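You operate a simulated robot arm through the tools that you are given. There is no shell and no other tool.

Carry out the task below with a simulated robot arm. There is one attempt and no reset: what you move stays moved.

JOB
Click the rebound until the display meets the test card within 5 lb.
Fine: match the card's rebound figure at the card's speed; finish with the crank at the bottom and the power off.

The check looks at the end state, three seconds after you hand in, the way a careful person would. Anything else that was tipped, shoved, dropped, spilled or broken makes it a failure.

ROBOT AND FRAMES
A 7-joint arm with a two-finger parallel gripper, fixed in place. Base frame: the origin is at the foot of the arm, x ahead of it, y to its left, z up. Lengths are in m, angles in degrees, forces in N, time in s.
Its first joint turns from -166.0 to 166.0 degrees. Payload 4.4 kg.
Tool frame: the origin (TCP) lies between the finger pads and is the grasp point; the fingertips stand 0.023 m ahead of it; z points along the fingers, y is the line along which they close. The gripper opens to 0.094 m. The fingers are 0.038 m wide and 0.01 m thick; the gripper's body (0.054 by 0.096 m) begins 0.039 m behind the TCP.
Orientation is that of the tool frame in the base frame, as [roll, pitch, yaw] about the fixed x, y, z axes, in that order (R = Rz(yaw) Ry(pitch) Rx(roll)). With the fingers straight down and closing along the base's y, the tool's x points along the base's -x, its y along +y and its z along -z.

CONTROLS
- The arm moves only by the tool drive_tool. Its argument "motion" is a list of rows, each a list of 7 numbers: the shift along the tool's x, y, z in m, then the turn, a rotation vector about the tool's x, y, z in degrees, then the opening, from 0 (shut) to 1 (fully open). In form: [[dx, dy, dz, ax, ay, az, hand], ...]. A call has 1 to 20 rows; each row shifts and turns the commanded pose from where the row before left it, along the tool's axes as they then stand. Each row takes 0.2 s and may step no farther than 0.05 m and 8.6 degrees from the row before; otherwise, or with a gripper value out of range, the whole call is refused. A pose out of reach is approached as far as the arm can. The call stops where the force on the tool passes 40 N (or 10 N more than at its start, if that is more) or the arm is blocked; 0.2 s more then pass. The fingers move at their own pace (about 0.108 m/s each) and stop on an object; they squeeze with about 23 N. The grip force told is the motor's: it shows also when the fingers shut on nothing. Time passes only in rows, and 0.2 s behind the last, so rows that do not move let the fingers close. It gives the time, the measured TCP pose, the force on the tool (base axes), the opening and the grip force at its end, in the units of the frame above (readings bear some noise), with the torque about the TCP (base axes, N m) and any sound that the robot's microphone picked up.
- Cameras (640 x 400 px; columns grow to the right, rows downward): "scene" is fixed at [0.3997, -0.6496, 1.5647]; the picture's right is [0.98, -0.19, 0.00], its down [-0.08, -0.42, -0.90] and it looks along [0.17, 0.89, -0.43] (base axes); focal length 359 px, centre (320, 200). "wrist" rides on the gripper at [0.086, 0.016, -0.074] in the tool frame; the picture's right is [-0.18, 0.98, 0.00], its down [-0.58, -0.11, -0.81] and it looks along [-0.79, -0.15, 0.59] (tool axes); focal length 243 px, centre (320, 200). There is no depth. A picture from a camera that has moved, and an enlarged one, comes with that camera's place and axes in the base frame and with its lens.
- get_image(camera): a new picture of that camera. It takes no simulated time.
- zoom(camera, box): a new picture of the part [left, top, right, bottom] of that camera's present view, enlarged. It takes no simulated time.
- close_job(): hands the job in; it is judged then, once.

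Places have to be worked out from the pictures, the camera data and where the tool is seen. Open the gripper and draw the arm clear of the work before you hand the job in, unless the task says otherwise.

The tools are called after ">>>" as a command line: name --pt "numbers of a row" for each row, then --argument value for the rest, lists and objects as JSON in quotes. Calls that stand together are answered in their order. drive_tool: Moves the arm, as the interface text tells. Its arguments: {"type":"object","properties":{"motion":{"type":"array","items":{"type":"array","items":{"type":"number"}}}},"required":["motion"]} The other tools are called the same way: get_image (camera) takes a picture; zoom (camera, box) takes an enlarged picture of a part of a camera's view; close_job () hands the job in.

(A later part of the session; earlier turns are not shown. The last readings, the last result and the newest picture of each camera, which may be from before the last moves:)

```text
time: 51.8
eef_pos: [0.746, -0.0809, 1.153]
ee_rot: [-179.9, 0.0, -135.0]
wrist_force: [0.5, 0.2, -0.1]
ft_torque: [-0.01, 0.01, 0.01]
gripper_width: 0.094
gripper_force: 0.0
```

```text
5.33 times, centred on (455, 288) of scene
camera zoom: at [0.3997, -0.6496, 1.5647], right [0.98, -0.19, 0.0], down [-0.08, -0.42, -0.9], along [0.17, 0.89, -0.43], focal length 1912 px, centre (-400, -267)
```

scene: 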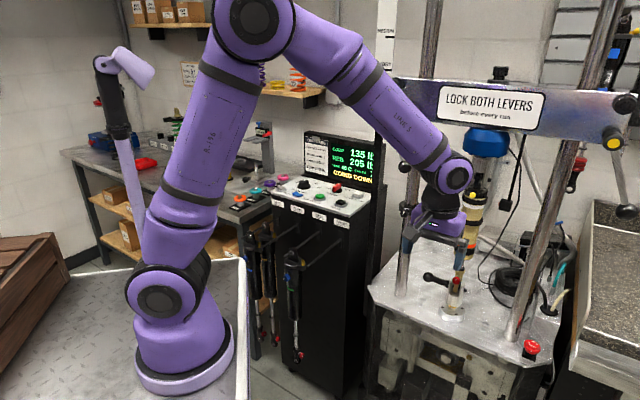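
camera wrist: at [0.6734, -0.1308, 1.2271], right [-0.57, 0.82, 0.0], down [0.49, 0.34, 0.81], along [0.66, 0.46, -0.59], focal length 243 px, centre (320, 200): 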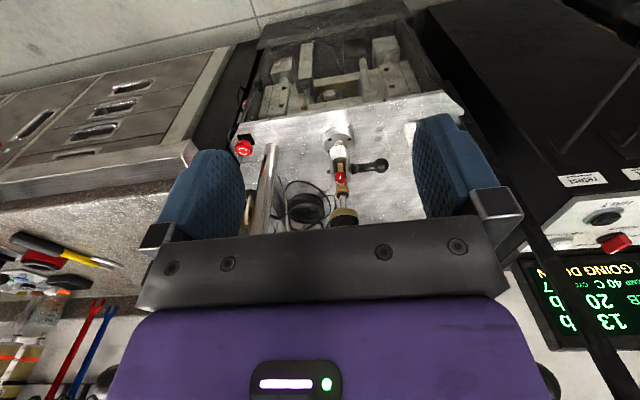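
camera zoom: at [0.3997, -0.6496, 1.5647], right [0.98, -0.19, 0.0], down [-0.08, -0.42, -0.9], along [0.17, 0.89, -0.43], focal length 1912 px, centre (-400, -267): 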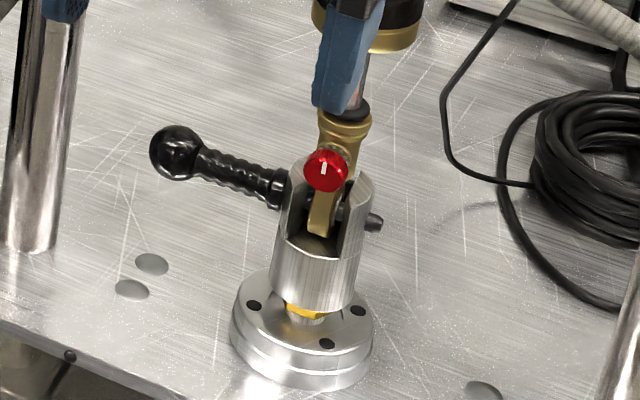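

READY again, i.e. crank at bottom. The dyno also faces the (−1,−1) diagonal, with the knob's axis pointing at me along it. I pitch the hand by 90° so the fingers point horizontally toward the knob.

>>> drive_tool --pt "0 0 0 0 -8.2 0 1" --pt "0 0 0 0 -8.2 0 1" --pt "0 0 0 0 -8.2 0 1" --pt "0 0 0 0 -8.2 0 1" --pt "0 0 0 0 -8.2 0 1" --pt "0 0 0 0 -8.2 0 1" --pt "0 0 0 0 -8.2 0 1" --pt "0 0 0 0 -8.2 0 1" --pt "0 0 0 0 -8.2 0 1" --pt "0 0 0 0 -8.2 0 1" --pt "0 0 0 0 -8.0 0 1"

>>> get_image --camera "wrist"

>>> get_image --camera "scene"

```text
time: 54.2
eef_pos: [0.7475, -0.0798, 1.1527]
ee_rot: [-24.8, 90.0, 20.1]
wrist_force: [0.2, 0.1, 0.2]
ft_torque: [-0.02, 0.04, -0.04]
gripper_width: 0.0941
gripper_force: 0.1
```

```text
taken
camera wrist: at [0.6839, -0.1231, 1.0662], right [-0.69, 0.7, 0.18], down [-0.5, -0.65, 0.58], along [0.52, 0.31, 0.79], focal length 243 px, centre (320, 200)
```

wrist: 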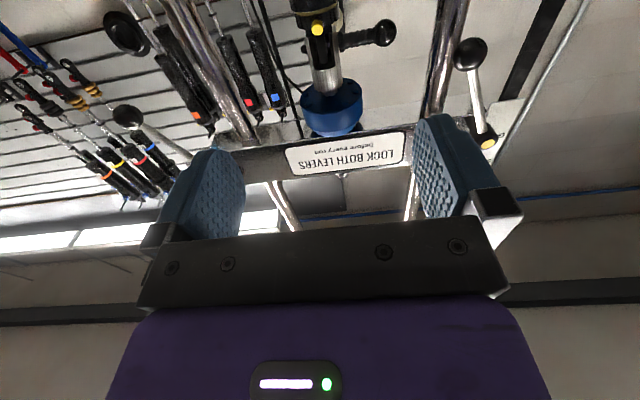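

```text
taken
```

scene: 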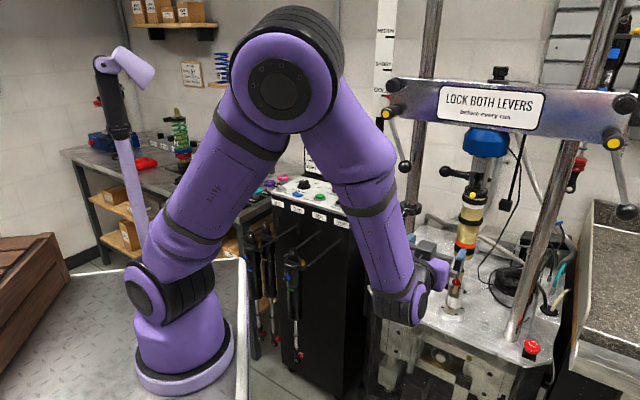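

The hand is horizontal now. I lower it to the knob's height (z ≈ 0.885) while staying ~29 cm in front.

>>> drive_tool --pt "0.044 -0.002 0 0 0 0 1" --pt "0.044 -0.002 0 0 0 0 1" --pt "0.044 -0.002 0 0 0 0 1" --pt "0.044 -0.002 0 0 0 0 1" --pt "0.044 -0.002 0 0 0 0 1" --pt "0.044 -0.002 0 0 0 0 1"

>>> get_image --camera "wrist"

>>> get_image --camera "scene"

```text
time: 55.6
eef_pos: [0.757, -0.0881, 0.8885]
ee_rot: [146.8, 90.0, -168.1]
wrist_force: [0.3, -0.8, 0.4]
ft_torque: [-0.02, 0.03, -0.02]
gripper_width: 0.0938
gripper_force: 0.0
```

```text
taken
camera wrist: at [0.6936, -0.1303, 0.8018], right [-0.69, 0.7, 0.18], down [-0.49, -0.65, 0.58], along [0.52, 0.31, 0.79], focal length 243 px, centre (320, 200)
```

wrist: 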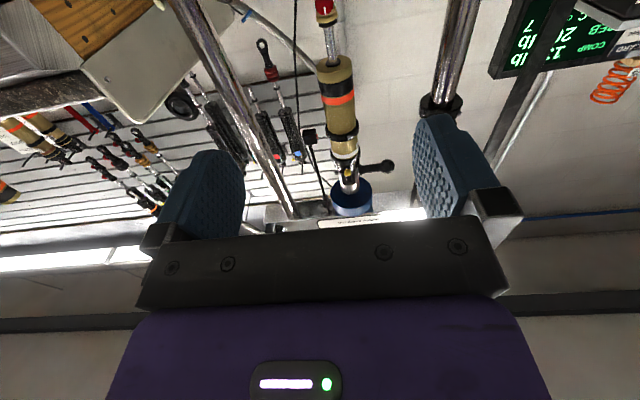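

```text
taken
```

scene: 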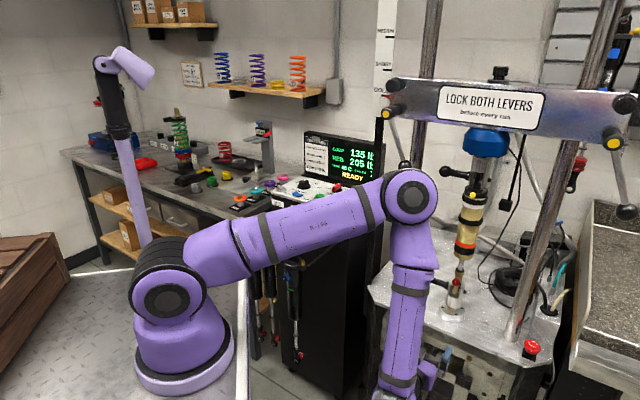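

Knob is nearly on the tool axis. I advance 15 cm along the fingers' direction and re-check alignment.

>>> drive_tool --pt "0 0.004 0.0375 0 0 0 1" --pt "0 0 0.0375 0 0 0 1" --pt "0 0 0.0375 0 0 0 1" --pt "0 0 0.0375 0 0 0 1"

>>> get_image --camera "wrist"

>>> get_image --camera "scene"

```text
time: 56.6
eef_pos: [0.859, 0.0209, 0.8904]
ee_rot: [-166.0, 89.9, -121.0]
wrist_force: [-0.7, -0.6, -0.3]
ft_torque: [0.01, 0.0, -0.01]
gripper_width: 0.0938
gripper_force: 0.1
```

```text
taken
camera wrist: at [0.7944, -0.0215, 0.8029], right [-0.69, 0.7, 0.18], down [-0.49, -0.65, 0.58], along [0.52, 0.31, 0.79], focal length 243 px, centre (320, 200)
```

wrist: 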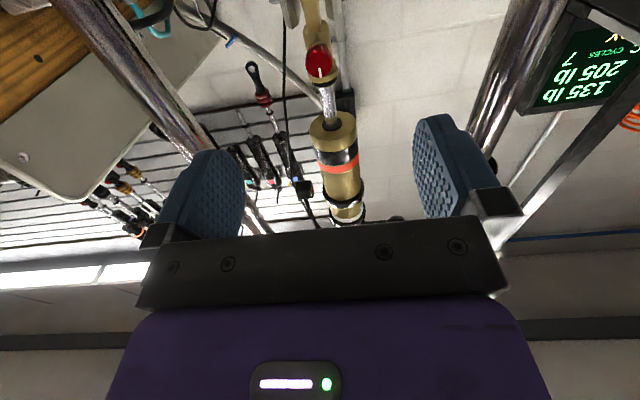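

```text
taken
```

scene: 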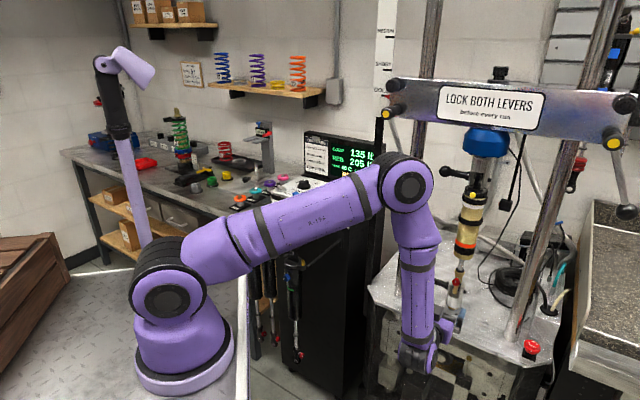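

The knob is close to the tool axis. I zoom on it to fix its exact position from this low view combined with the earlier high view.

>>> zoom --camera "wrist" --box '[260, 0, 380, 110]'

>>> zoom --camera "scene" --box '[380, 250, 500, 380]'

```text
3.64 times, centred on (320, 55) of wrist
camera zoom: at [0.7944, -0.0215, 0.8029], right [-0.69, 0.7, 0.18], down [-0.49, -0.65, 0.58], along [0.52, 0.31, 0.79], focal length 882 px, centre (320, 727)
```

zoom: 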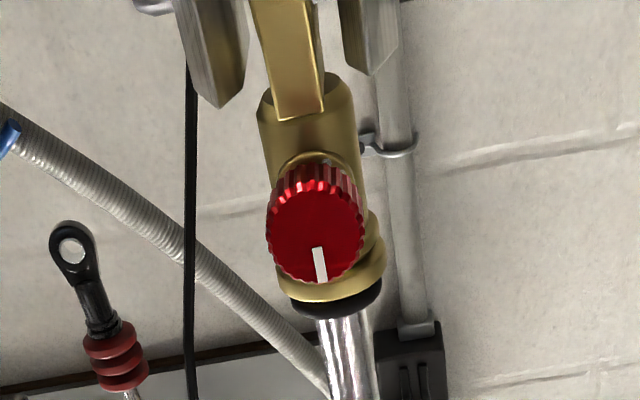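

```text
3.08 times, centred on (440, 315) of scene
camera zoom: at [0.3997, -0.6496, 1.5647], right [0.98, -0.19, 0.0], down [-0.08, -0.42, -0.9], along [0.17, 0.89, -0.43], focal length 1103 px, centre (-49, -154)
```

zoom: 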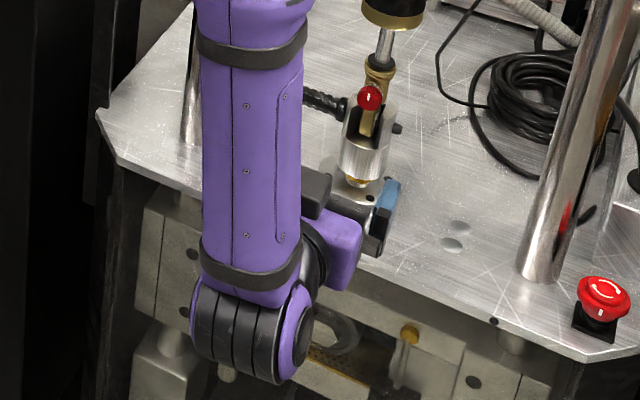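

Combining low and high views: knob face centre at about (0.951, 0.111, 0.895), ~21 mm diameter, above the clevis ears. I correct 5 mm up, narrow the opening, and advance.

>>> drive_tool --pt "-0.005 -0.0015 0 0 0 0 0.5" --pt "0 0 0.03 0 0 0 0.5" --pt "0 0 0.03 0 0 0 0.5" --pt "0 0 0.02 0 0 0 0.5"

>>> get_image --camera "wrist"

>>> zoom --camera "wrist" --box '[240, 40, 400, 180]'

>>> zoom --camera "scene" --box '[410, 250, 500, 330]'

```text
time: 57.6
eef_pos: [0.9178, 0.0741, 0.8942]
ee_rot: [-120.6, 90.0, -75.6]
wrist_force: [0.7, 0.6, 0.0]
ft_torque: [0.0, -0.01, -0.01]
gripper_width: 0.0469
gripper_force: 0.0
```

```text
taken
camera wrist: at [0.8538, 0.0319, 0.8085], right [-0.69, 0.7, 0.18], down [-0.49, -0.65, 0.58], along [0.52, 0.31, 0.79], focal length 243 px, centre (320, 200)
```

wrist: 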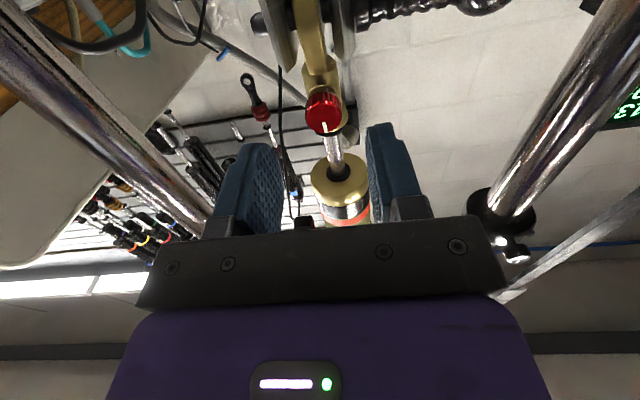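

```text
2.86 times, centred on (320, 110) of wrist
camera zoom: at [0.8538, 0.0319, 0.8085], right [-0.69, 0.7, 0.18], down [-0.49, -0.65, 0.58], along [0.52, 0.31, 0.79], focal length 693 px, centre (320, 457)
```

zoom: 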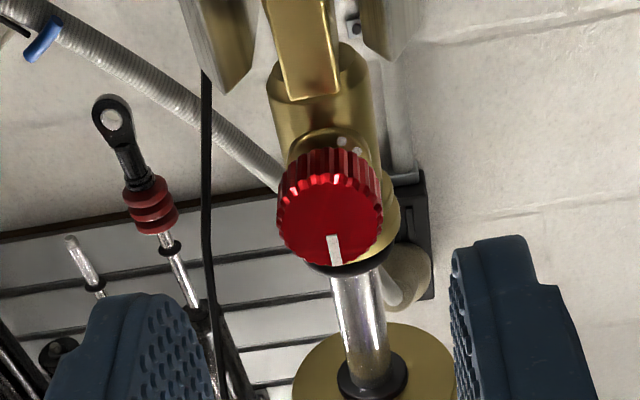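

```text
5.00 times, centred on (455, 290) of scene
camera zoom: at [0.3997, -0.6496, 1.5647], right [0.98, -0.19, 0.0], down [-0.08, -0.42, -0.9], along [0.17, 0.89, -0.43], focal length 1793 px, centre (-355, -250)
```

zoom: 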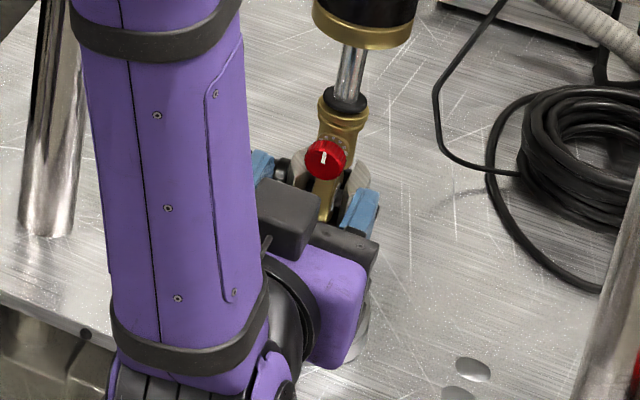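

Alignment good; 2 mm sideways correction and 36 mm further forward, then check before closing.

>>> drive_tool --pt "0 0.002 0.012 0 0 0 0.5" --pt "0 0 0.012 0 0 0 0.5" --pt "0 0 0.012 0 0 0 0.5"

>>> zoom --camera "wrist" --box '[230, 60, 410, 220]'

>>> zoom --camera "scene" --box '[430, 260, 480, 310]'

```text
time: 58.4
eef_pos: [0.9429, 0.1004, 0.8946]
ee_rot: [54.1, 89.9, 99.1]
wrist_force: [-0.2, 1.2, -0.1]
ft_torque: [-0.05, -0.01, 0.0]
gripper_width: 0.0466
gripper_force: 0.1
```

```text
2.50 times, centred on (320, 140) of wrist
camera zoom: at [0.878, 0.0591, 0.8079], right [-0.69, 0.7, 0.18], down [-0.49, -0.65, 0.58], along [0.52, 0.31, 0.79], focal length 606 px, centre (320, 350)
```

zoom: 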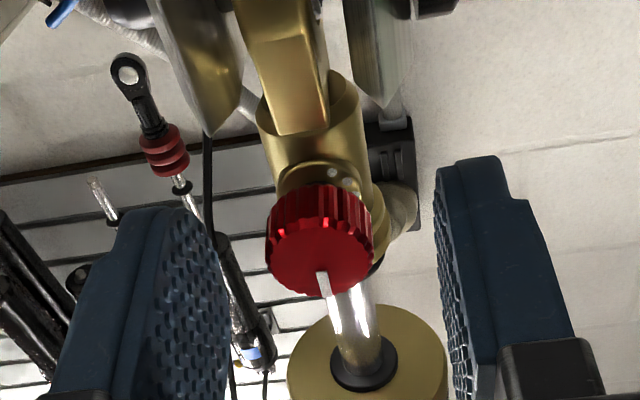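

```text
8.00 times, centred on (455, 285) of scene
camera zoom: at [0.3997, -0.6496, 1.5647], right [0.98, -0.19, 0.0], down [-0.08, -0.42, -0.9], along [0.17, 0.89, -0.43], focal length 2869 px, centre (-760, -480)
```

zoom: 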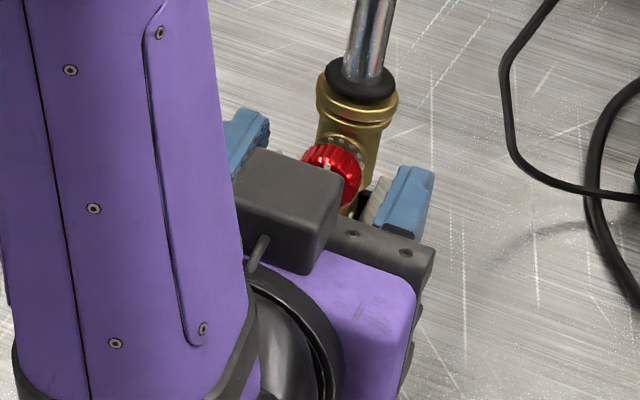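

Fingers straddle the knob. I close on it now.

>>> drive_tool --pt "0 0 0 0 0 0 0.3" --pt "0 0 0 0 0 0 0.1" --pt "0 0 0 0 0 0 0.1" --pt "0 0 0 0 0 0 0.1"

>>> zoom --camera "wrist" --box '[230, 60, 410, 220]'

```text
time: 59.4
eef_pos: [0.9421, 0.1003, 0.8945]
ee_rot: [154.6, 90.0, -160.5]
wrist_force: [1.5, 1.4, -0.1]
ft_torque: [0.01, -0.03, -0.04]
gripper_width: 0.0217
gripper_force: 23.1
```

```text
2.50 times, centred on (320, 140) of wrist
camera zoom: at [0.878, 0.0592, 0.808], right [-0.69, 0.69, 0.18], down [-0.49, -0.65, 0.58], along [0.52, 0.31, 0.79], focal length 606 px, centre (320, 350)
```

zoom: 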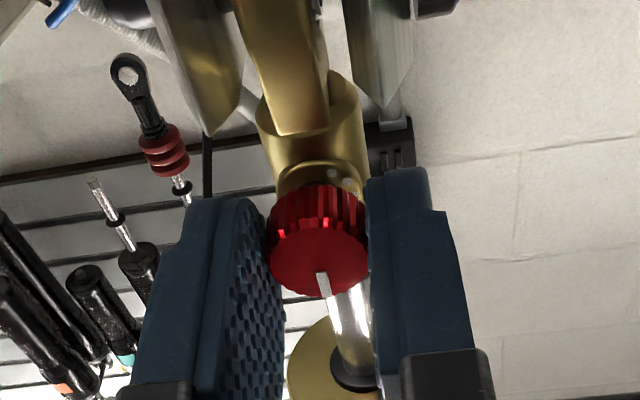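

Gripped at 21.7 mm with balanced force. I turn counter-clockwise (softer) in small steps, listening for clicks.

>>> drive_tool --pt "0 0 0 0 0 -5 0.1" --pt "0 0 0 0 0 -5 0.1" --pt "0 0 0 0 0 -5 0.1"

>>> zoom --camera "wrist" --box '[230, 60, 410, 220]'

```text
time: 60.2
eef_pos: [0.9425, 0.1012, 0.8944]
ee_rot: [-89.5, 74.9, -44.7]
wrist_force: [1.7, 1.3, 4.2]
ft_torque: [0.13, -0.09, 0.02]
gripper_width: 0.0216
gripper_force: 22.7
```

```text
2.50 times, centred on (320, 140) of wrist
camera zoom: at [0.8943, 0.0432, 0.8067], right [-0.7, 0.71, -0.08], down [-0.6, -0.54, 0.59], along [0.37, 0.46, 0.8], focal length 606 px, centre (320, 350)
```

zoom: 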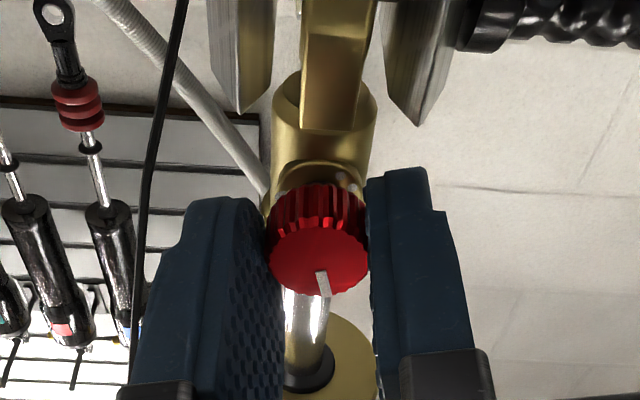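

15° turned, no click yet. I continue in small steps.

>>> drive_tool --pt "0 0 0 0 0 -5 0.1" --pt "0 0 0 0 0 -5 0.1"

>>> zoom --camera "wrist" --box '[230, 60, 410, 220]'

```text
time: 60.8
eef_pos: [0.9411, 0.1021, 0.8951]
ee_rot: [-89.8, 64.9, -44.9]
wrist_force: [-1.0, -0.9, 10.3]
ft_torque: [0.13, -0.13, 0.0]
gripper_width: 0.0217
gripper_force: 22.8
```

```text
2.50 times, centred on (320, 140) of wrist
camera zoom: at [0.9048, 0.0326, 0.8092], right [-0.68, 0.69, -0.25], down [-0.68, -0.47, 0.57], along [0.28, 0.56, 0.78], focal length 606 px, centre (320, 350)
```

zoom: 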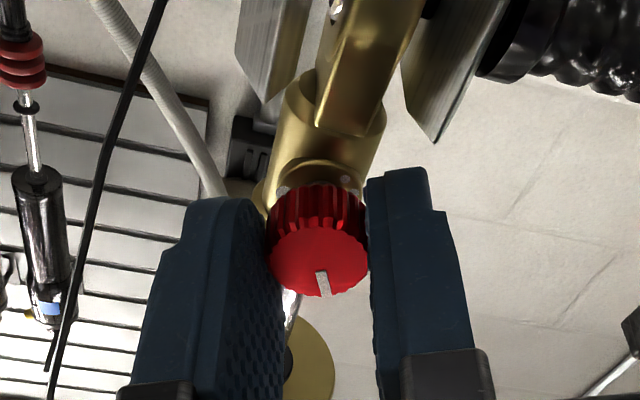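

25° turned, still silent; a bit of upward side load, so I ease up 1 mm while continuing.

>>> drive_tool --pt "-0.001 0 0 0 0 -5 0.1" --pt "0 0 0 0 0 -5 0.1"

>>> zoom --camera "wrist" --box '[230, 60, 410, 220]'

```text
time: 61.6
eef_pos: [0.9466, 0.0983, 0.9]
ee_rot: [-92.3, 56.1, -45.6]
wrist_force: [-11.4, 7.7, -6.4]
ft_torque: [-0.15, 0.19, 0.21]
gripper_width: 0.0236
gripper_force: 16.4
out of reach, approached as far as the arm can: row 2
stopped in row 2: the force on the tool passed its limit at 41 N (the readings are from after the stop); the commanded pose is now the measured one
```

```text
2.50 times, centred on (320, 140) of wrist
camera zoom: at [0.9191, 0.0179, 0.8207], right [-0.67, 0.63, -0.4], down [-0.72, -0.41, 0.56], along [0.19, 0.66, 0.73], focal length 606 px, centre (320, 350)
```

zoom: 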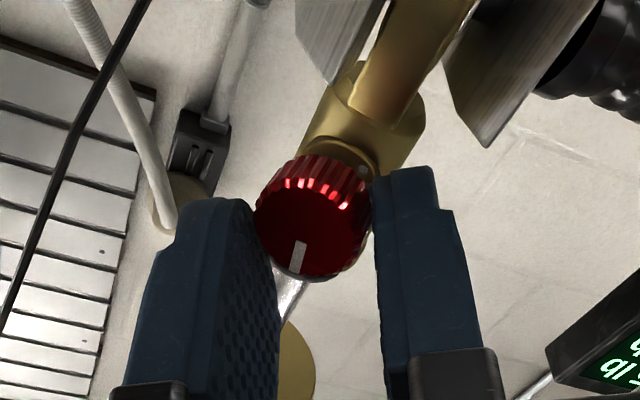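

The arm hit a joint limit there and jerked a few mm; I release the knob right away and back off straight, then check everything.

>>> drive_tool --pt "0 0 0 0 0 0 0.5" --pt "0 0 0 0 0 0 0.5"

>>> get_image --camera "wrist"

>>> get_image --camera "scene"

```text
time: 62.2
eef_pos: [0.9483, 0.097, 0.902]
ee_rot: [-92.1, 56.0, -45.8]
wrist_force: [0.8, -0.6, -0.6]
ft_torque: [-0.02, 0.01, 0.03]
gripper_width: 0.0471
gripper_force: 0.0
```

```text
taken
camera wrist: at [0.9203, 0.0158, 0.8219], right [-0.67, 0.63, -0.4], down [-0.72, -0.41, 0.56], along [0.19, 0.66, 0.73], focal length 243 px, centre (320, 200)
```

wrist: 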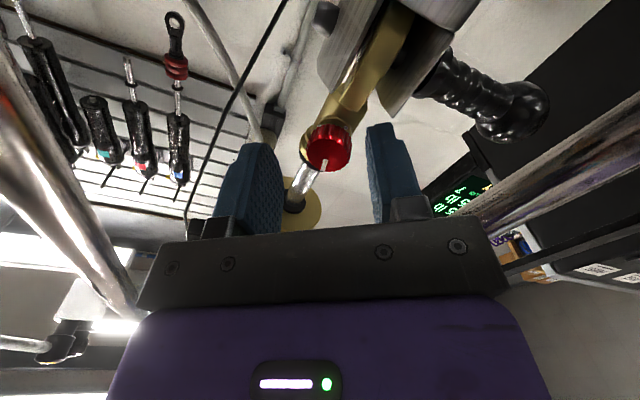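

```text
taken
```

scene: 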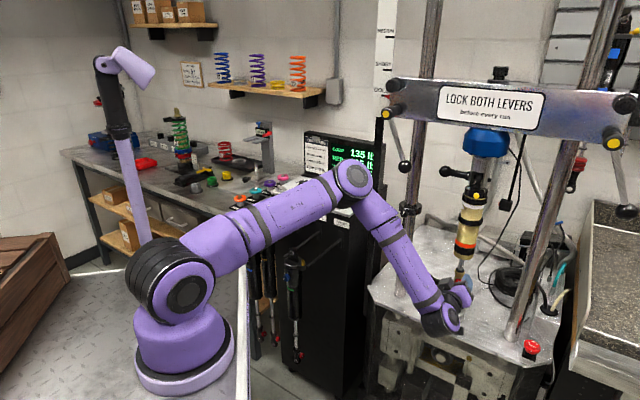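

Forces are back to zero and nothing looks disturbed. I zoom in to see the knob's mark.

>>> zoom --camera "wrist" --box '[260, 80, 400, 210]'

>>> zoom --camera "scene" --box '[430, 260, 480, 310]'

>>> zoom --camera "scene" --box '[290, 120, 400, 200]'

```text
3.08 times, centred on (330, 145) of wrist
camera zoom: at [0.9203, 0.0158, 0.8219], right [-0.67, 0.63, -0.4], down [-0.72, -0.41, 0.56], along [0.19, 0.66, 0.73], focal length 746 px, centre (289, 369)
```

zoom: 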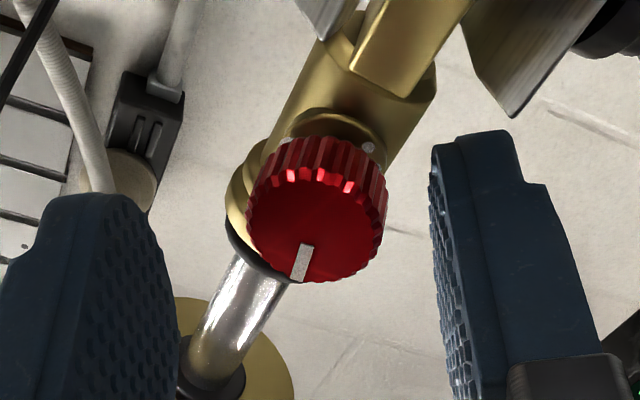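

```text
8.00 times, centred on (455, 285) of scene
camera zoom: at [0.3997, -0.6496, 1.5647], right [0.98, -0.19, 0.0], down [-0.08, -0.42, -0.9], along [0.17, 0.89, -0.43], focal length 2869 px, centre (-760, -480)
```

zoom: 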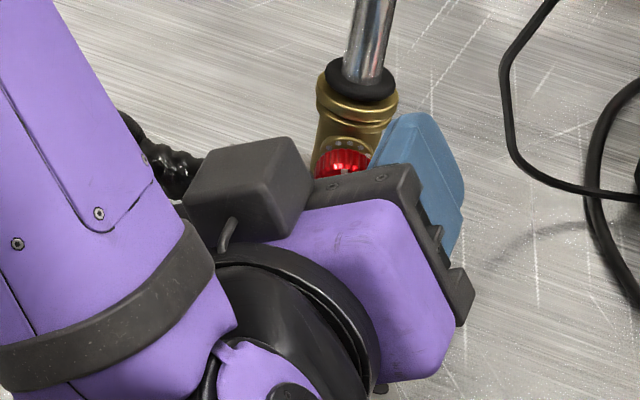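

```text
5.00 times, centred on (345, 160) of scene
camera zoom: at [0.3997, -0.6496, 1.5647], right [0.98, -0.19, 0.0], down [-0.08, -0.42, -0.9], along [0.17, 0.89, -0.43], focal length 1793 px, centre (195, 400)
```

zoom: 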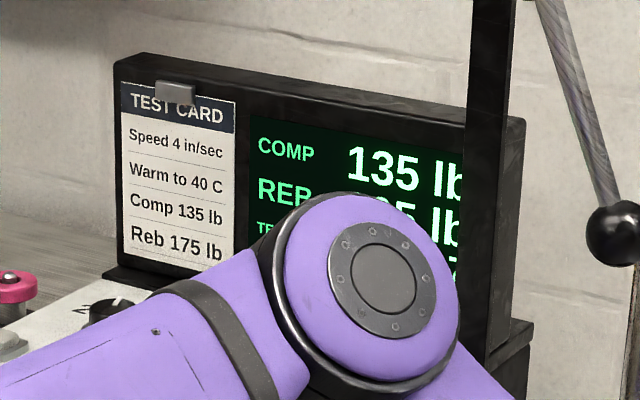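

The knob's mark is now tilted a bit counter-clockwise. I back straight off 12 cm so I can regrip with more wrist range (camera to the left side).

>>> drive_tool --pt "0 0 -0.03 0 0 0 0.5" --pt "0 0 -0.045 0 0 0 0.5" --pt "0 0 -0.045 0 0 0 0.5"

>>> get_image --camera "scene"

>>> get_image --camera "wrist"

```text
time: 63.0
eef_pos: [0.8654, 0.0112, 0.9046]
ee_rot: [-92.0, 56.0, -45.7]
wrist_force: [0.2, 0.8, -0.8]
ft_torque: [0.01, -0.04, 0.0]
gripper_width: 0.0471
gripper_force: 0.1
```

```text
taken
```

scene: 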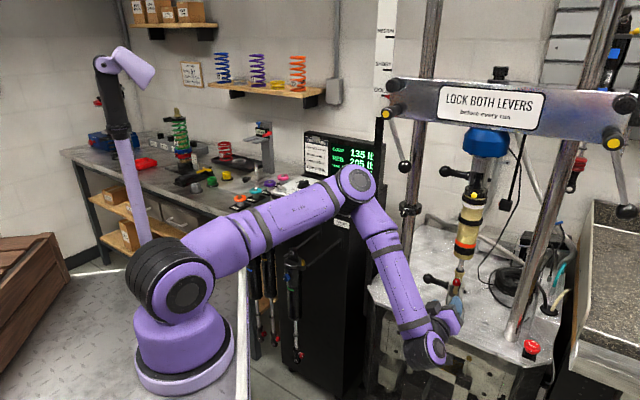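

```text
taken
camera wrist: at [0.8375, -0.069, 0.8254], right [-0.67, 0.63, -0.4], down [-0.72, -0.41, 0.56], along [0.19, 0.66, 0.73], focal length 243 px, centre (320, 200)
```

wrist: 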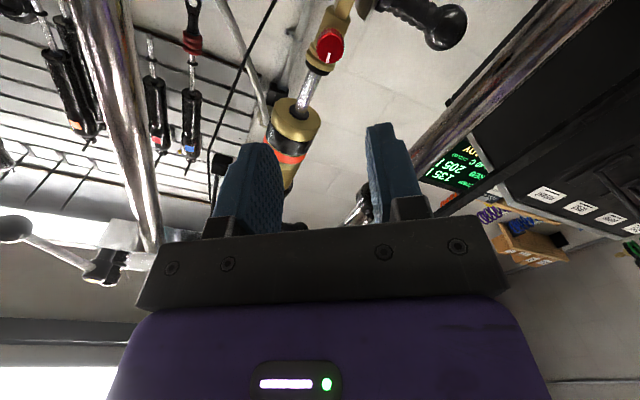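

I look at the knob mark from here, then rotate the hand clockwise (camera towards the left).

>>> zoom --camera "wrist" --box '[290, 10, 370, 80]'

>>> zoom --camera "scene" --box '[435, 265, 475, 300]'

>>> drive_tool --pt "0 0 0 0 0 8 0.5" --pt "0 0 0 0 0 8 0.5" --pt "0 0 0 0 0 8 0.5" --pt "0 0 0 0 0 8 0.5" --pt "0 0 0 0 0 2 0.5"

>>> get_image --camera "scene"

```text
5.71 times, centred on (330, 45) of wrist
camera zoom: at [0.8375, -0.069, 0.8254], right [-0.67, 0.63, -0.4], down [-0.72, -0.41, 0.56], along [0.19, 0.66, 0.73], focal length 1386 px, centre (263, 1086)
```

zoom: 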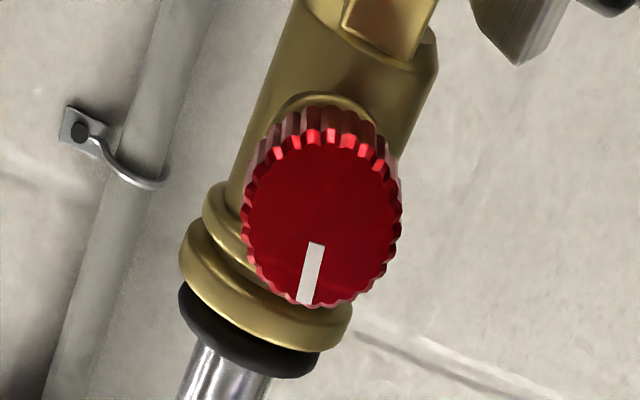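

```text
11.43 times, centred on (455, 282) of scene
camera zoom: at [0.3997, -0.6496, 1.5647], right [0.98, -0.19, 0.0], down [-0.08, -0.42, -0.9], along [0.17, 0.89, -0.43], focal length 4098 px, centre (-1223, -743)
```

zoom: 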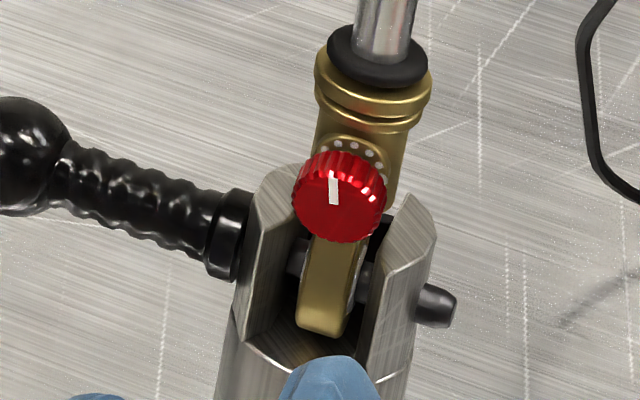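

```text
time: 64.2
eef_pos: [0.8645, 0.0101, 0.9022]
ee_rot: [176.9, 88.7, -137.0]
wrist_force: [0.5, 0.9, 0.1]
ft_torque: [-0.01, 0.04, 0.0]
gripper_width: 0.0471
gripper_force: 0.3
```

```text
taken
```

scene: 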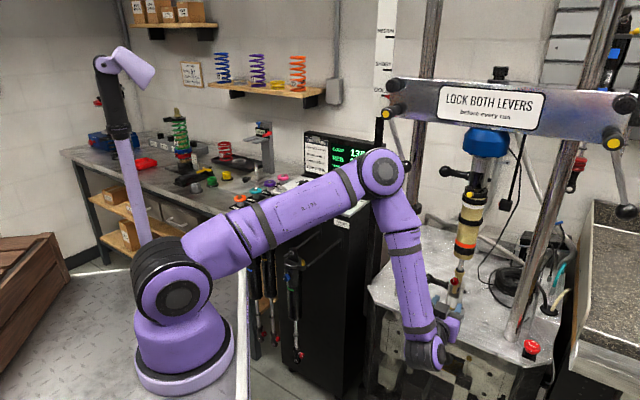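

I zoom deeper on the knob in the scene view (its front is unobstructed now) to measure the mark angle and the dot spacing on the collar.

>>> zoom --camera "scene" --box '[444, 272, 470, 294]'

>>> get_image --camera "wrist"

>>> zoom --camera "wrist" --box '[280, 0, 380, 90]'

```text
16.00 times, centred on (457, 283) of scene
camera zoom: at [0.3997, -0.6496, 1.5647], right [0.98, -0.19, 0.0], down [-0.08, -0.42, -0.9], along [0.17, 0.89, -0.43], focal length 5737 px, centre (-1872, -1128)
```

zoom: 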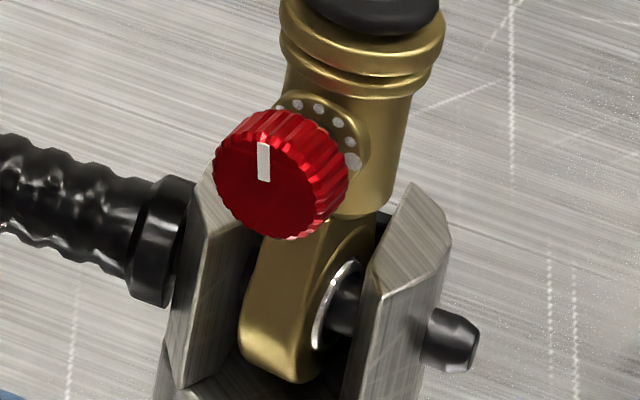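

```text
taken
camera wrist: at [0.8001, -0.0347, 0.8182], right [-0.7, 0.69, 0.19], down [-0.47, -0.65, 0.6], along [0.53, 0.33, 0.78], focal length 243 px, centre (320, 200)
```

wrist: 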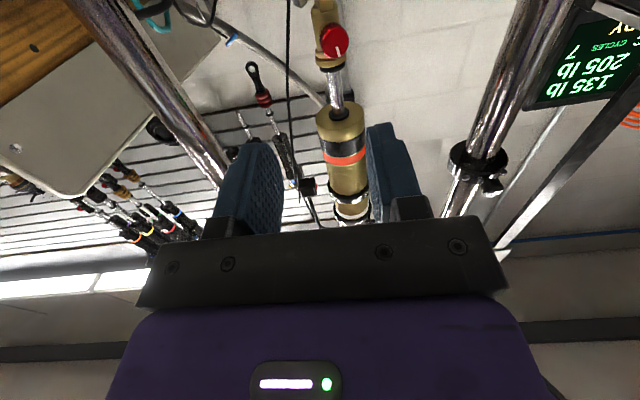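

```text
4.44 times, centred on (330, 45) of wrist
camera zoom: at [0.8001, -0.0347, 0.8182], right [-0.7, 0.69, 0.19], down [-0.47, -0.65, 0.6], along [0.53, 0.33, 0.78], focal length 1078 px, centre (276, 889)
```

zoom: 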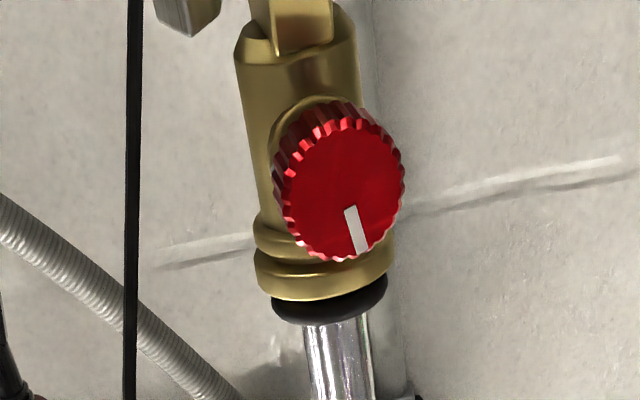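

The mark is ~11–15° counter-clockwise of where it started. I straighten the tool axis (1–2°) and roll the hand 90° clockwise so the camera is on the left, giving ample counter-clockwise range.

>>> drive_tool --pt "0 0 0 1.1 -1.3 0 0.5" --pt "0 0 0 0 0 8.2 0.5" --pt "0 0 0 0 0 8.2 0.5" --pt "0 0 0 0 0 8.2 0.5" --pt "0 0 0 0 0 8.2 0.5" --pt "0 0 0 0 0 8.2 0.5" --pt "0 0 0 0 0 8.2 0.5" --pt "0 0 0 0 0 8.2 0.5" --pt "0 0 0 0 0 8.2 0.5" --pt "0 0 0 0 0 8.2 0.5" --pt "0 0 0 0 0 8.2 0.5" --pt "0 0 0 0 0 8.2 0.5"

>>> get_image --camera "wrist"

>>> get_image --camera "scene"

```text
time: 66.8
eef_pos: [0.8641, 0.008, 0.9043]
ee_rot: [89.9, -0.3, 135.0]
wrist_force: [0.4, 0.7, 0.5]
ft_torque: [-0.01, -0.01, -0.01]
gripper_width: 0.047
gripper_force: 0.1
```

```text
taken
camera wrist: at [0.7508, 0.0172, 0.9198], right [0.13, -0.14, 0.98], down [-0.16, -0.98, -0.11], along [0.98, -0.14, -0.15], focal length 243 px, centre (320, 200)
```

wrist: 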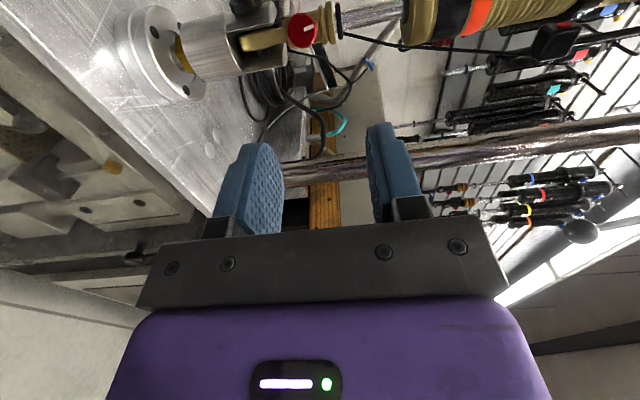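

```text
taken
```

scene: 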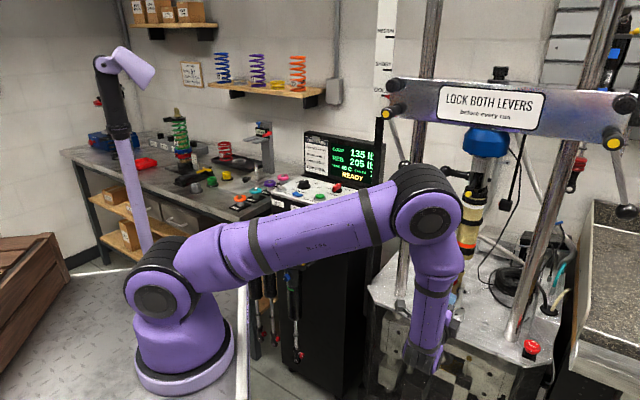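

The hand is rolled with the camera to the left. I zoom to determine the knob's offset from the tool axis.

>>> zoom --camera "wrist" --box '[250, 0, 360, 80]'

```text
5.00 times, centred on (305, 40) of wrist
camera zoom: at [0.7508, 0.0172, 0.9198], right [0.13, -0.14, 0.98], down [-0.16, -0.98, -0.11], along [0.98, -0.14, -0.15], focal length 1213 px, centre (395, 1000)
```

zoom: 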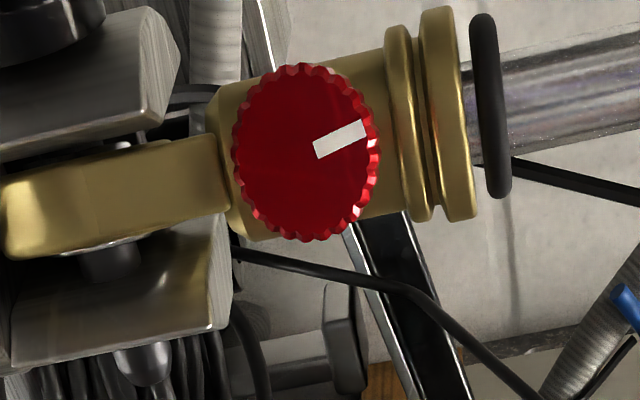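

The mark reads about −11°. The knob also seems to have shifted ~5 mm to the left, as if the rod end swivelled slightly when the arm jerked; I compare the shock with the earlier pictures.

>>> zoom --camera "scene" --box '[430, 170, 500, 270]'

>>> zoom --camera "scene" --box '[410, 260, 490, 325]'

>>> zoom --camera "wrist" --box '[110, 0, 440, 110]'

```text
4.00 times, centred on (465, 220) of scene
camera zoom: at [0.3997, -0.6496, 1.5647], right [0.98, -0.19, 0.0], down [-0.08, -0.42, -0.9], along [0.17, 0.89, -0.43], focal length 1434 px, centre (-260, 120)
```

zoom: 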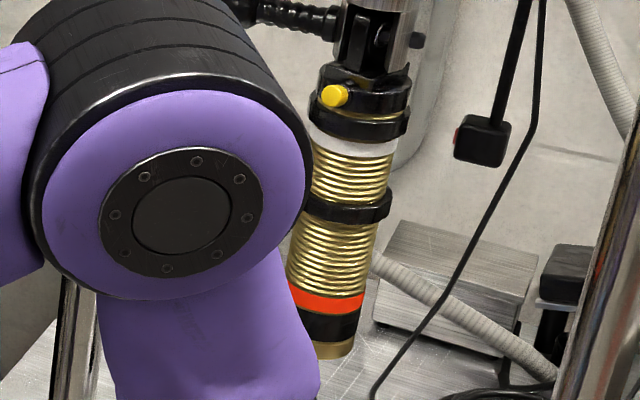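

```text
6.15 times, centred on (450, 292) of scene
camera zoom: at [0.3997, -0.6496, 1.5647], right [0.98, -0.19, 0.0], down [-0.08, -0.42, -0.9], along [0.17, 0.89, -0.43], focal length 2207 px, centre (-480, -369)
```

zoom: 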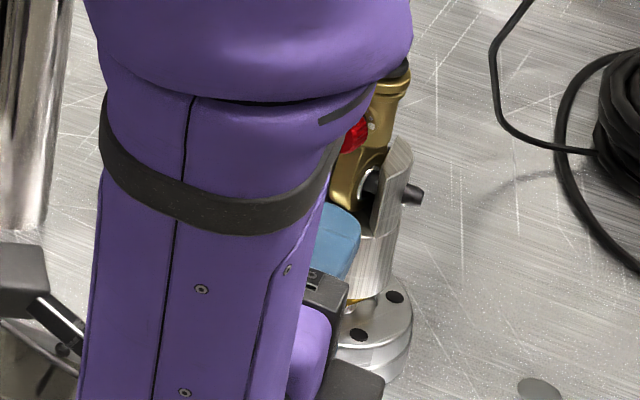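

```text
1.94 times, centred on (275, 55) of wrist
camera zoom: at [0.7508, 0.0172, 0.9198], right [0.13, -0.14, 0.98], down [-0.16, -0.98, -0.11], along [0.98, -0.14, -0.15], focal length 470 px, centre (407, 481)
```

zoom: 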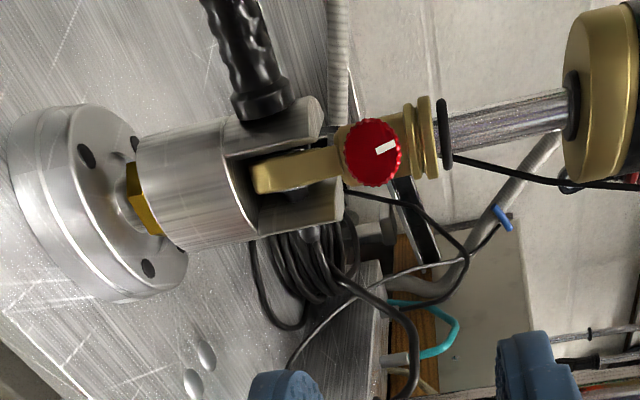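

The whole shock has swivelled ~13° about its own axis (the eyes allow that), so the knob now sits ~6 mm further left. I align to its present position and approach again with the fingers above and below it, tips stopping short of the clevis ears.

>>> drive_tool --pt "0.0165 -0.0098 0 0 0 0 0.45" --pt "0 0 0.03 0 0 0 0.45" --pt "0 0 0.03 0 0 0 0.45" --pt "0 0 0.02 0 0 0 0.45"

>>> get_image --camera "wrist"

>>> zoom --camera "wrist" --box '[240, 40, 400, 160]'

```text
time: 67.8
eef_pos: [0.9084, 0.0765, 0.8923]
ee_rot: [89.8, -0.2, 134.9]
wrist_force: [-0.6, 0.4, -0.7]
ft_torque: [0.02, -0.02, -0.03]
gripper_width: 0.0421
gripper_force: 0.0
```

```text
taken
camera wrist: at [0.7947, 0.0843, 0.9097], right [0.13, -0.13, 0.98], down [-0.16, -0.98, -0.11], along [0.98, -0.14, -0.15], focal length 243 px, centre (320, 200)
```

wrist: 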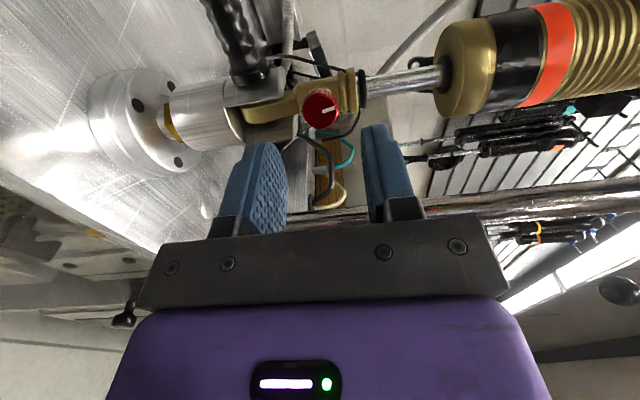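

```text
3.33 times, centred on (320, 100) of wrist
camera zoom: at [0.7947, 0.0843, 0.9097], right [0.13, -0.13, 0.98], down [-0.16, -0.98, -0.11], along [0.98, -0.14, -0.15], focal length 809 px, centre (320, 533)
```

zoom: 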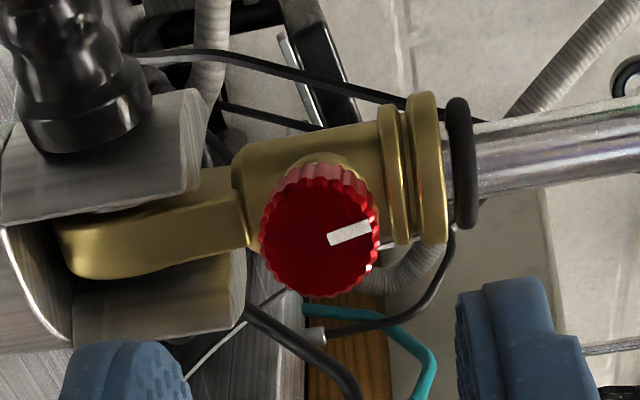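

The knob is right on the tool axis. I advance the last 38 mm (about 6 mm overlap with the knob) and close.

>>> drive_tool --pt "0.001 0 0.015 0 0 0 0.45" --pt "0 0 0.015 0 0 0 0.45" --pt "0 0 0.0085 0 0 0 0.45" --pt "0 0 0 0 0 0 0.45"

>>> get_image --camera "wrist"

>>> zoom --camera "wrist" --box '[230, 60, 410, 220]'

```text
time: 68.8
eef_pos: [0.9364, 0.1058, 0.8927]
ee_rot: [89.9, -0.2, 135.0]
wrist_force: [-0.8, -0.7, -0.4]
ft_torque: [-0.04, 0.0, 0.01]
gripper_width: 0.0422
gripper_force: 0.0
```

```text
taken
camera wrist: at [0.8214, 0.1125, 0.9099], right [0.13, -0.13, 0.98], down [-0.16, -0.98, -0.11], along [0.98, -0.14, -0.15], focal length 243 px, centre (320, 200)
```

wrist: 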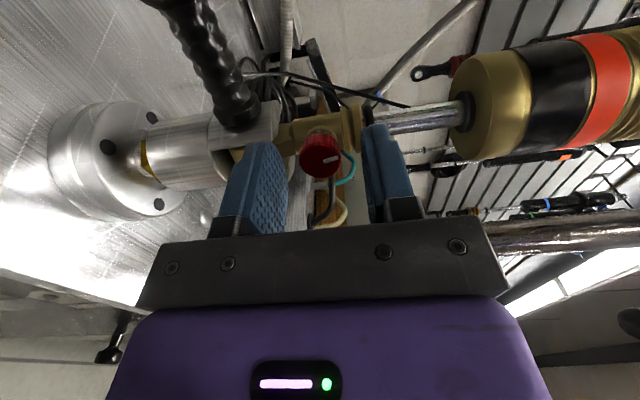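

```text
2.50 times, centred on (320, 140) of wrist
camera zoom: at [0.8214, 0.1125, 0.9099], right [0.13, -0.13, 0.98], down [-0.16, -0.98, -0.11], along [0.98, -0.14, -0.15], focal length 606 px, centre (320, 350)
```

zoom: 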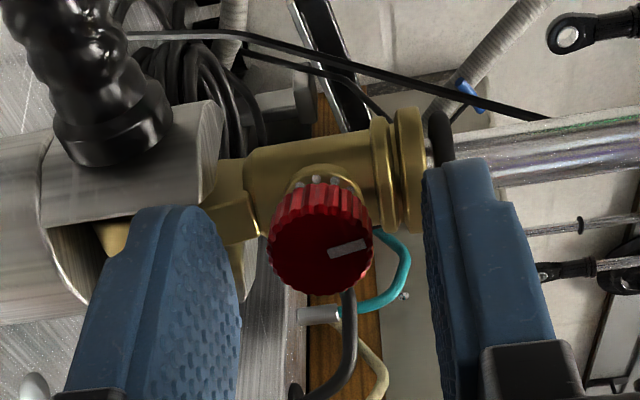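

No contact. I back 2 mm and close gently on the knob.

>>> drive_tool --pt "0 0 -0.002 0 0 0 0.3" --pt "0 0 0 0 0 0 0.1" --pt "0 0 0 0 0 0 0.1" --pt "0 0 0 0 0 0 0.1"

>>> zoom --camera "wrist" --box '[230, 60, 410, 220]'

```text
time: 69.8
eef_pos: [0.9331, 0.1031, 0.8948]
ee_rot: [89.9, -0.3, 134.8]
wrist_force: [3.6, 2.1, -0.4]
ft_torque: [-0.07, 0.09, 0.04]
gripper_width: 0.0215
gripper_force: 22.5
```

```text
2.50 times, centred on (320, 140) of wrist
camera zoom: at [0.8203, 0.1115, 0.9099], right [0.13, -0.13, 0.98], down [-0.16, -0.98, -0.11], along [0.98, -0.14, -0.15], focal length 606 px, centre (320, 350)
```

zoom: 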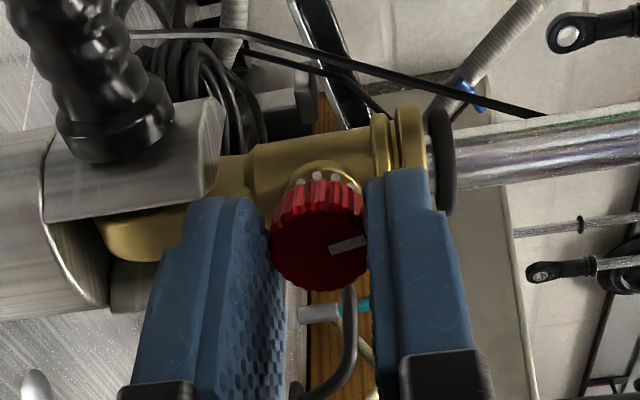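

Gripped. I first ease the knob ~6 mm to the right, swivelling the shock back straight, then check.

>>> drive_tool --pt "-0.003 0 0 0 0 0 0.1" --pt "-0.003 0 0 0 0 0 0.1" --pt "-0.001 0 0 0 0 0 0.1"

>>> zoom --camera "wrist" --box '[230, 60, 410, 220]'

```text
time: 70.6
eef_pos: [0.9401, 0.0991, 0.8935]
ee_rot: [89.9, -0.3, 134.9]
wrist_force: [-10.6, 9.1, -7.8]
ft_torque: [-0.09, 0.11, 0.65]
gripper_width: 0.0216
gripper_force: 22.9
```

```text
2.50 times, centred on (320, 140) of wrist
camera zoom: at [0.8247, 0.1076, 0.9099], right [0.13, -0.13, 0.98], down [-0.16, -0.98, -0.11], along [0.98, -0.14, -0.15], focal length 606 px, centre (320, 350)
```

zoom: 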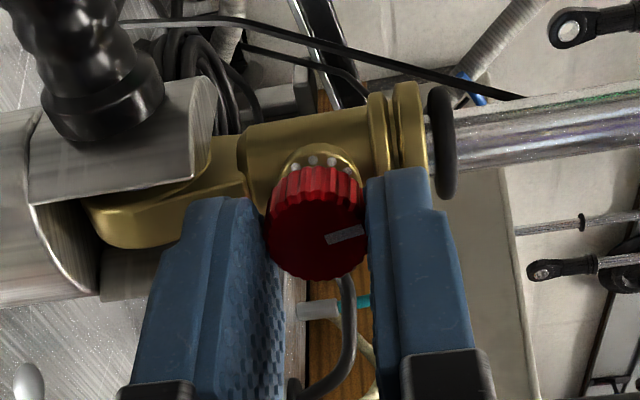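

The knob followed most of the way but sits ~2.5 mm left of the tool axis. I reopen, re-centre on it, and close again so the turn is concentric.

>>> drive_tool --pt "0 0 0 0 0 0 0.4" --pt "0 0 0 0 0 0 0.4"

>>> zoom --camera "wrist" --box '[230, 60, 410, 220]'

```text
time: 71.2
eef_pos: [0.9403, 0.0994, 0.8937]
ee_rot: [90.0, -0.1, 134.8]
wrist_force: [0.0, -0.1, 0.4]
ft_torque: [0.03, 0.03, 0.01]
gripper_width: 0.0378
gripper_force: 0.0
```

```text
2.50 times, centred on (320, 140) of wrist
camera zoom: at [0.8259, 0.1062, 0.9105], right [0.13, -0.13, 0.98], down [-0.16, -0.98, -0.11], along [0.98, -0.14, -0.15], focal length 606 px, centre (320, 350)
```

zoom: 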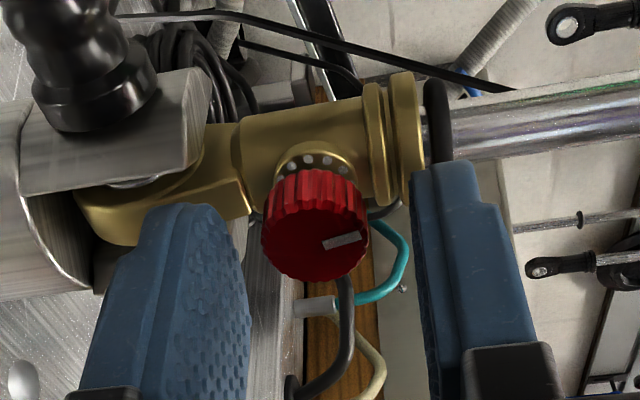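

After release the knob sits within 1 mm of the tool axis, and the shock is straight again. I close and turn counter-clockwise 15° in 5° steps.

>>> drive_tool --pt "0 0 0 0 0 0 0.1" --pt "0 0 0 0 0 0 0.1" --pt "0 0 0 0 0 0 0.1" --pt "0 0 0 0 0 -5 0.1" --pt "0 0 0 0 0 -5 0.1" --pt "0 0 0 0 0 -5 0.1"

>>> zoom --camera "wrist" --box '[230, 60, 410, 220]'

```text
time: 72.6
eef_pos: [0.9405, 0.0985, 0.894]
ee_rot: [90.0, 14.9, 134.8]
wrist_force: [-0.7, -6.0, 0.5]
ft_torque: [-0.04, 0.03, -0.2]
gripper_width: 0.0214
gripper_force: 23.0
```

```text
2.50 times, centred on (320, 140) of wrist
camera zoom: at [0.8248, 0.1074, 0.8869], right [-0.05, 0.05, 1.0], down [-0.16, -0.99, 0.04], along [0.99, -0.15, 0.06], focal length 606 px, centre (320, 350)
```

zoom: 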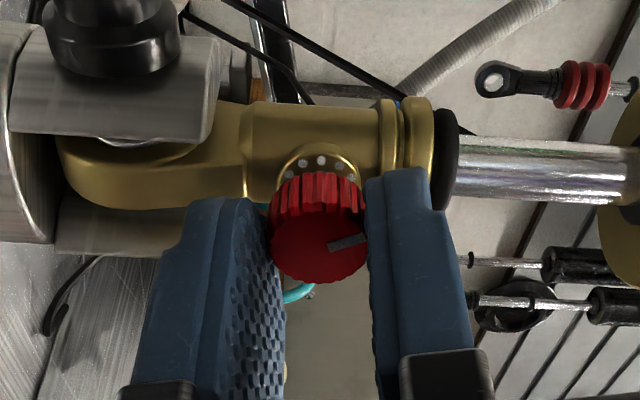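

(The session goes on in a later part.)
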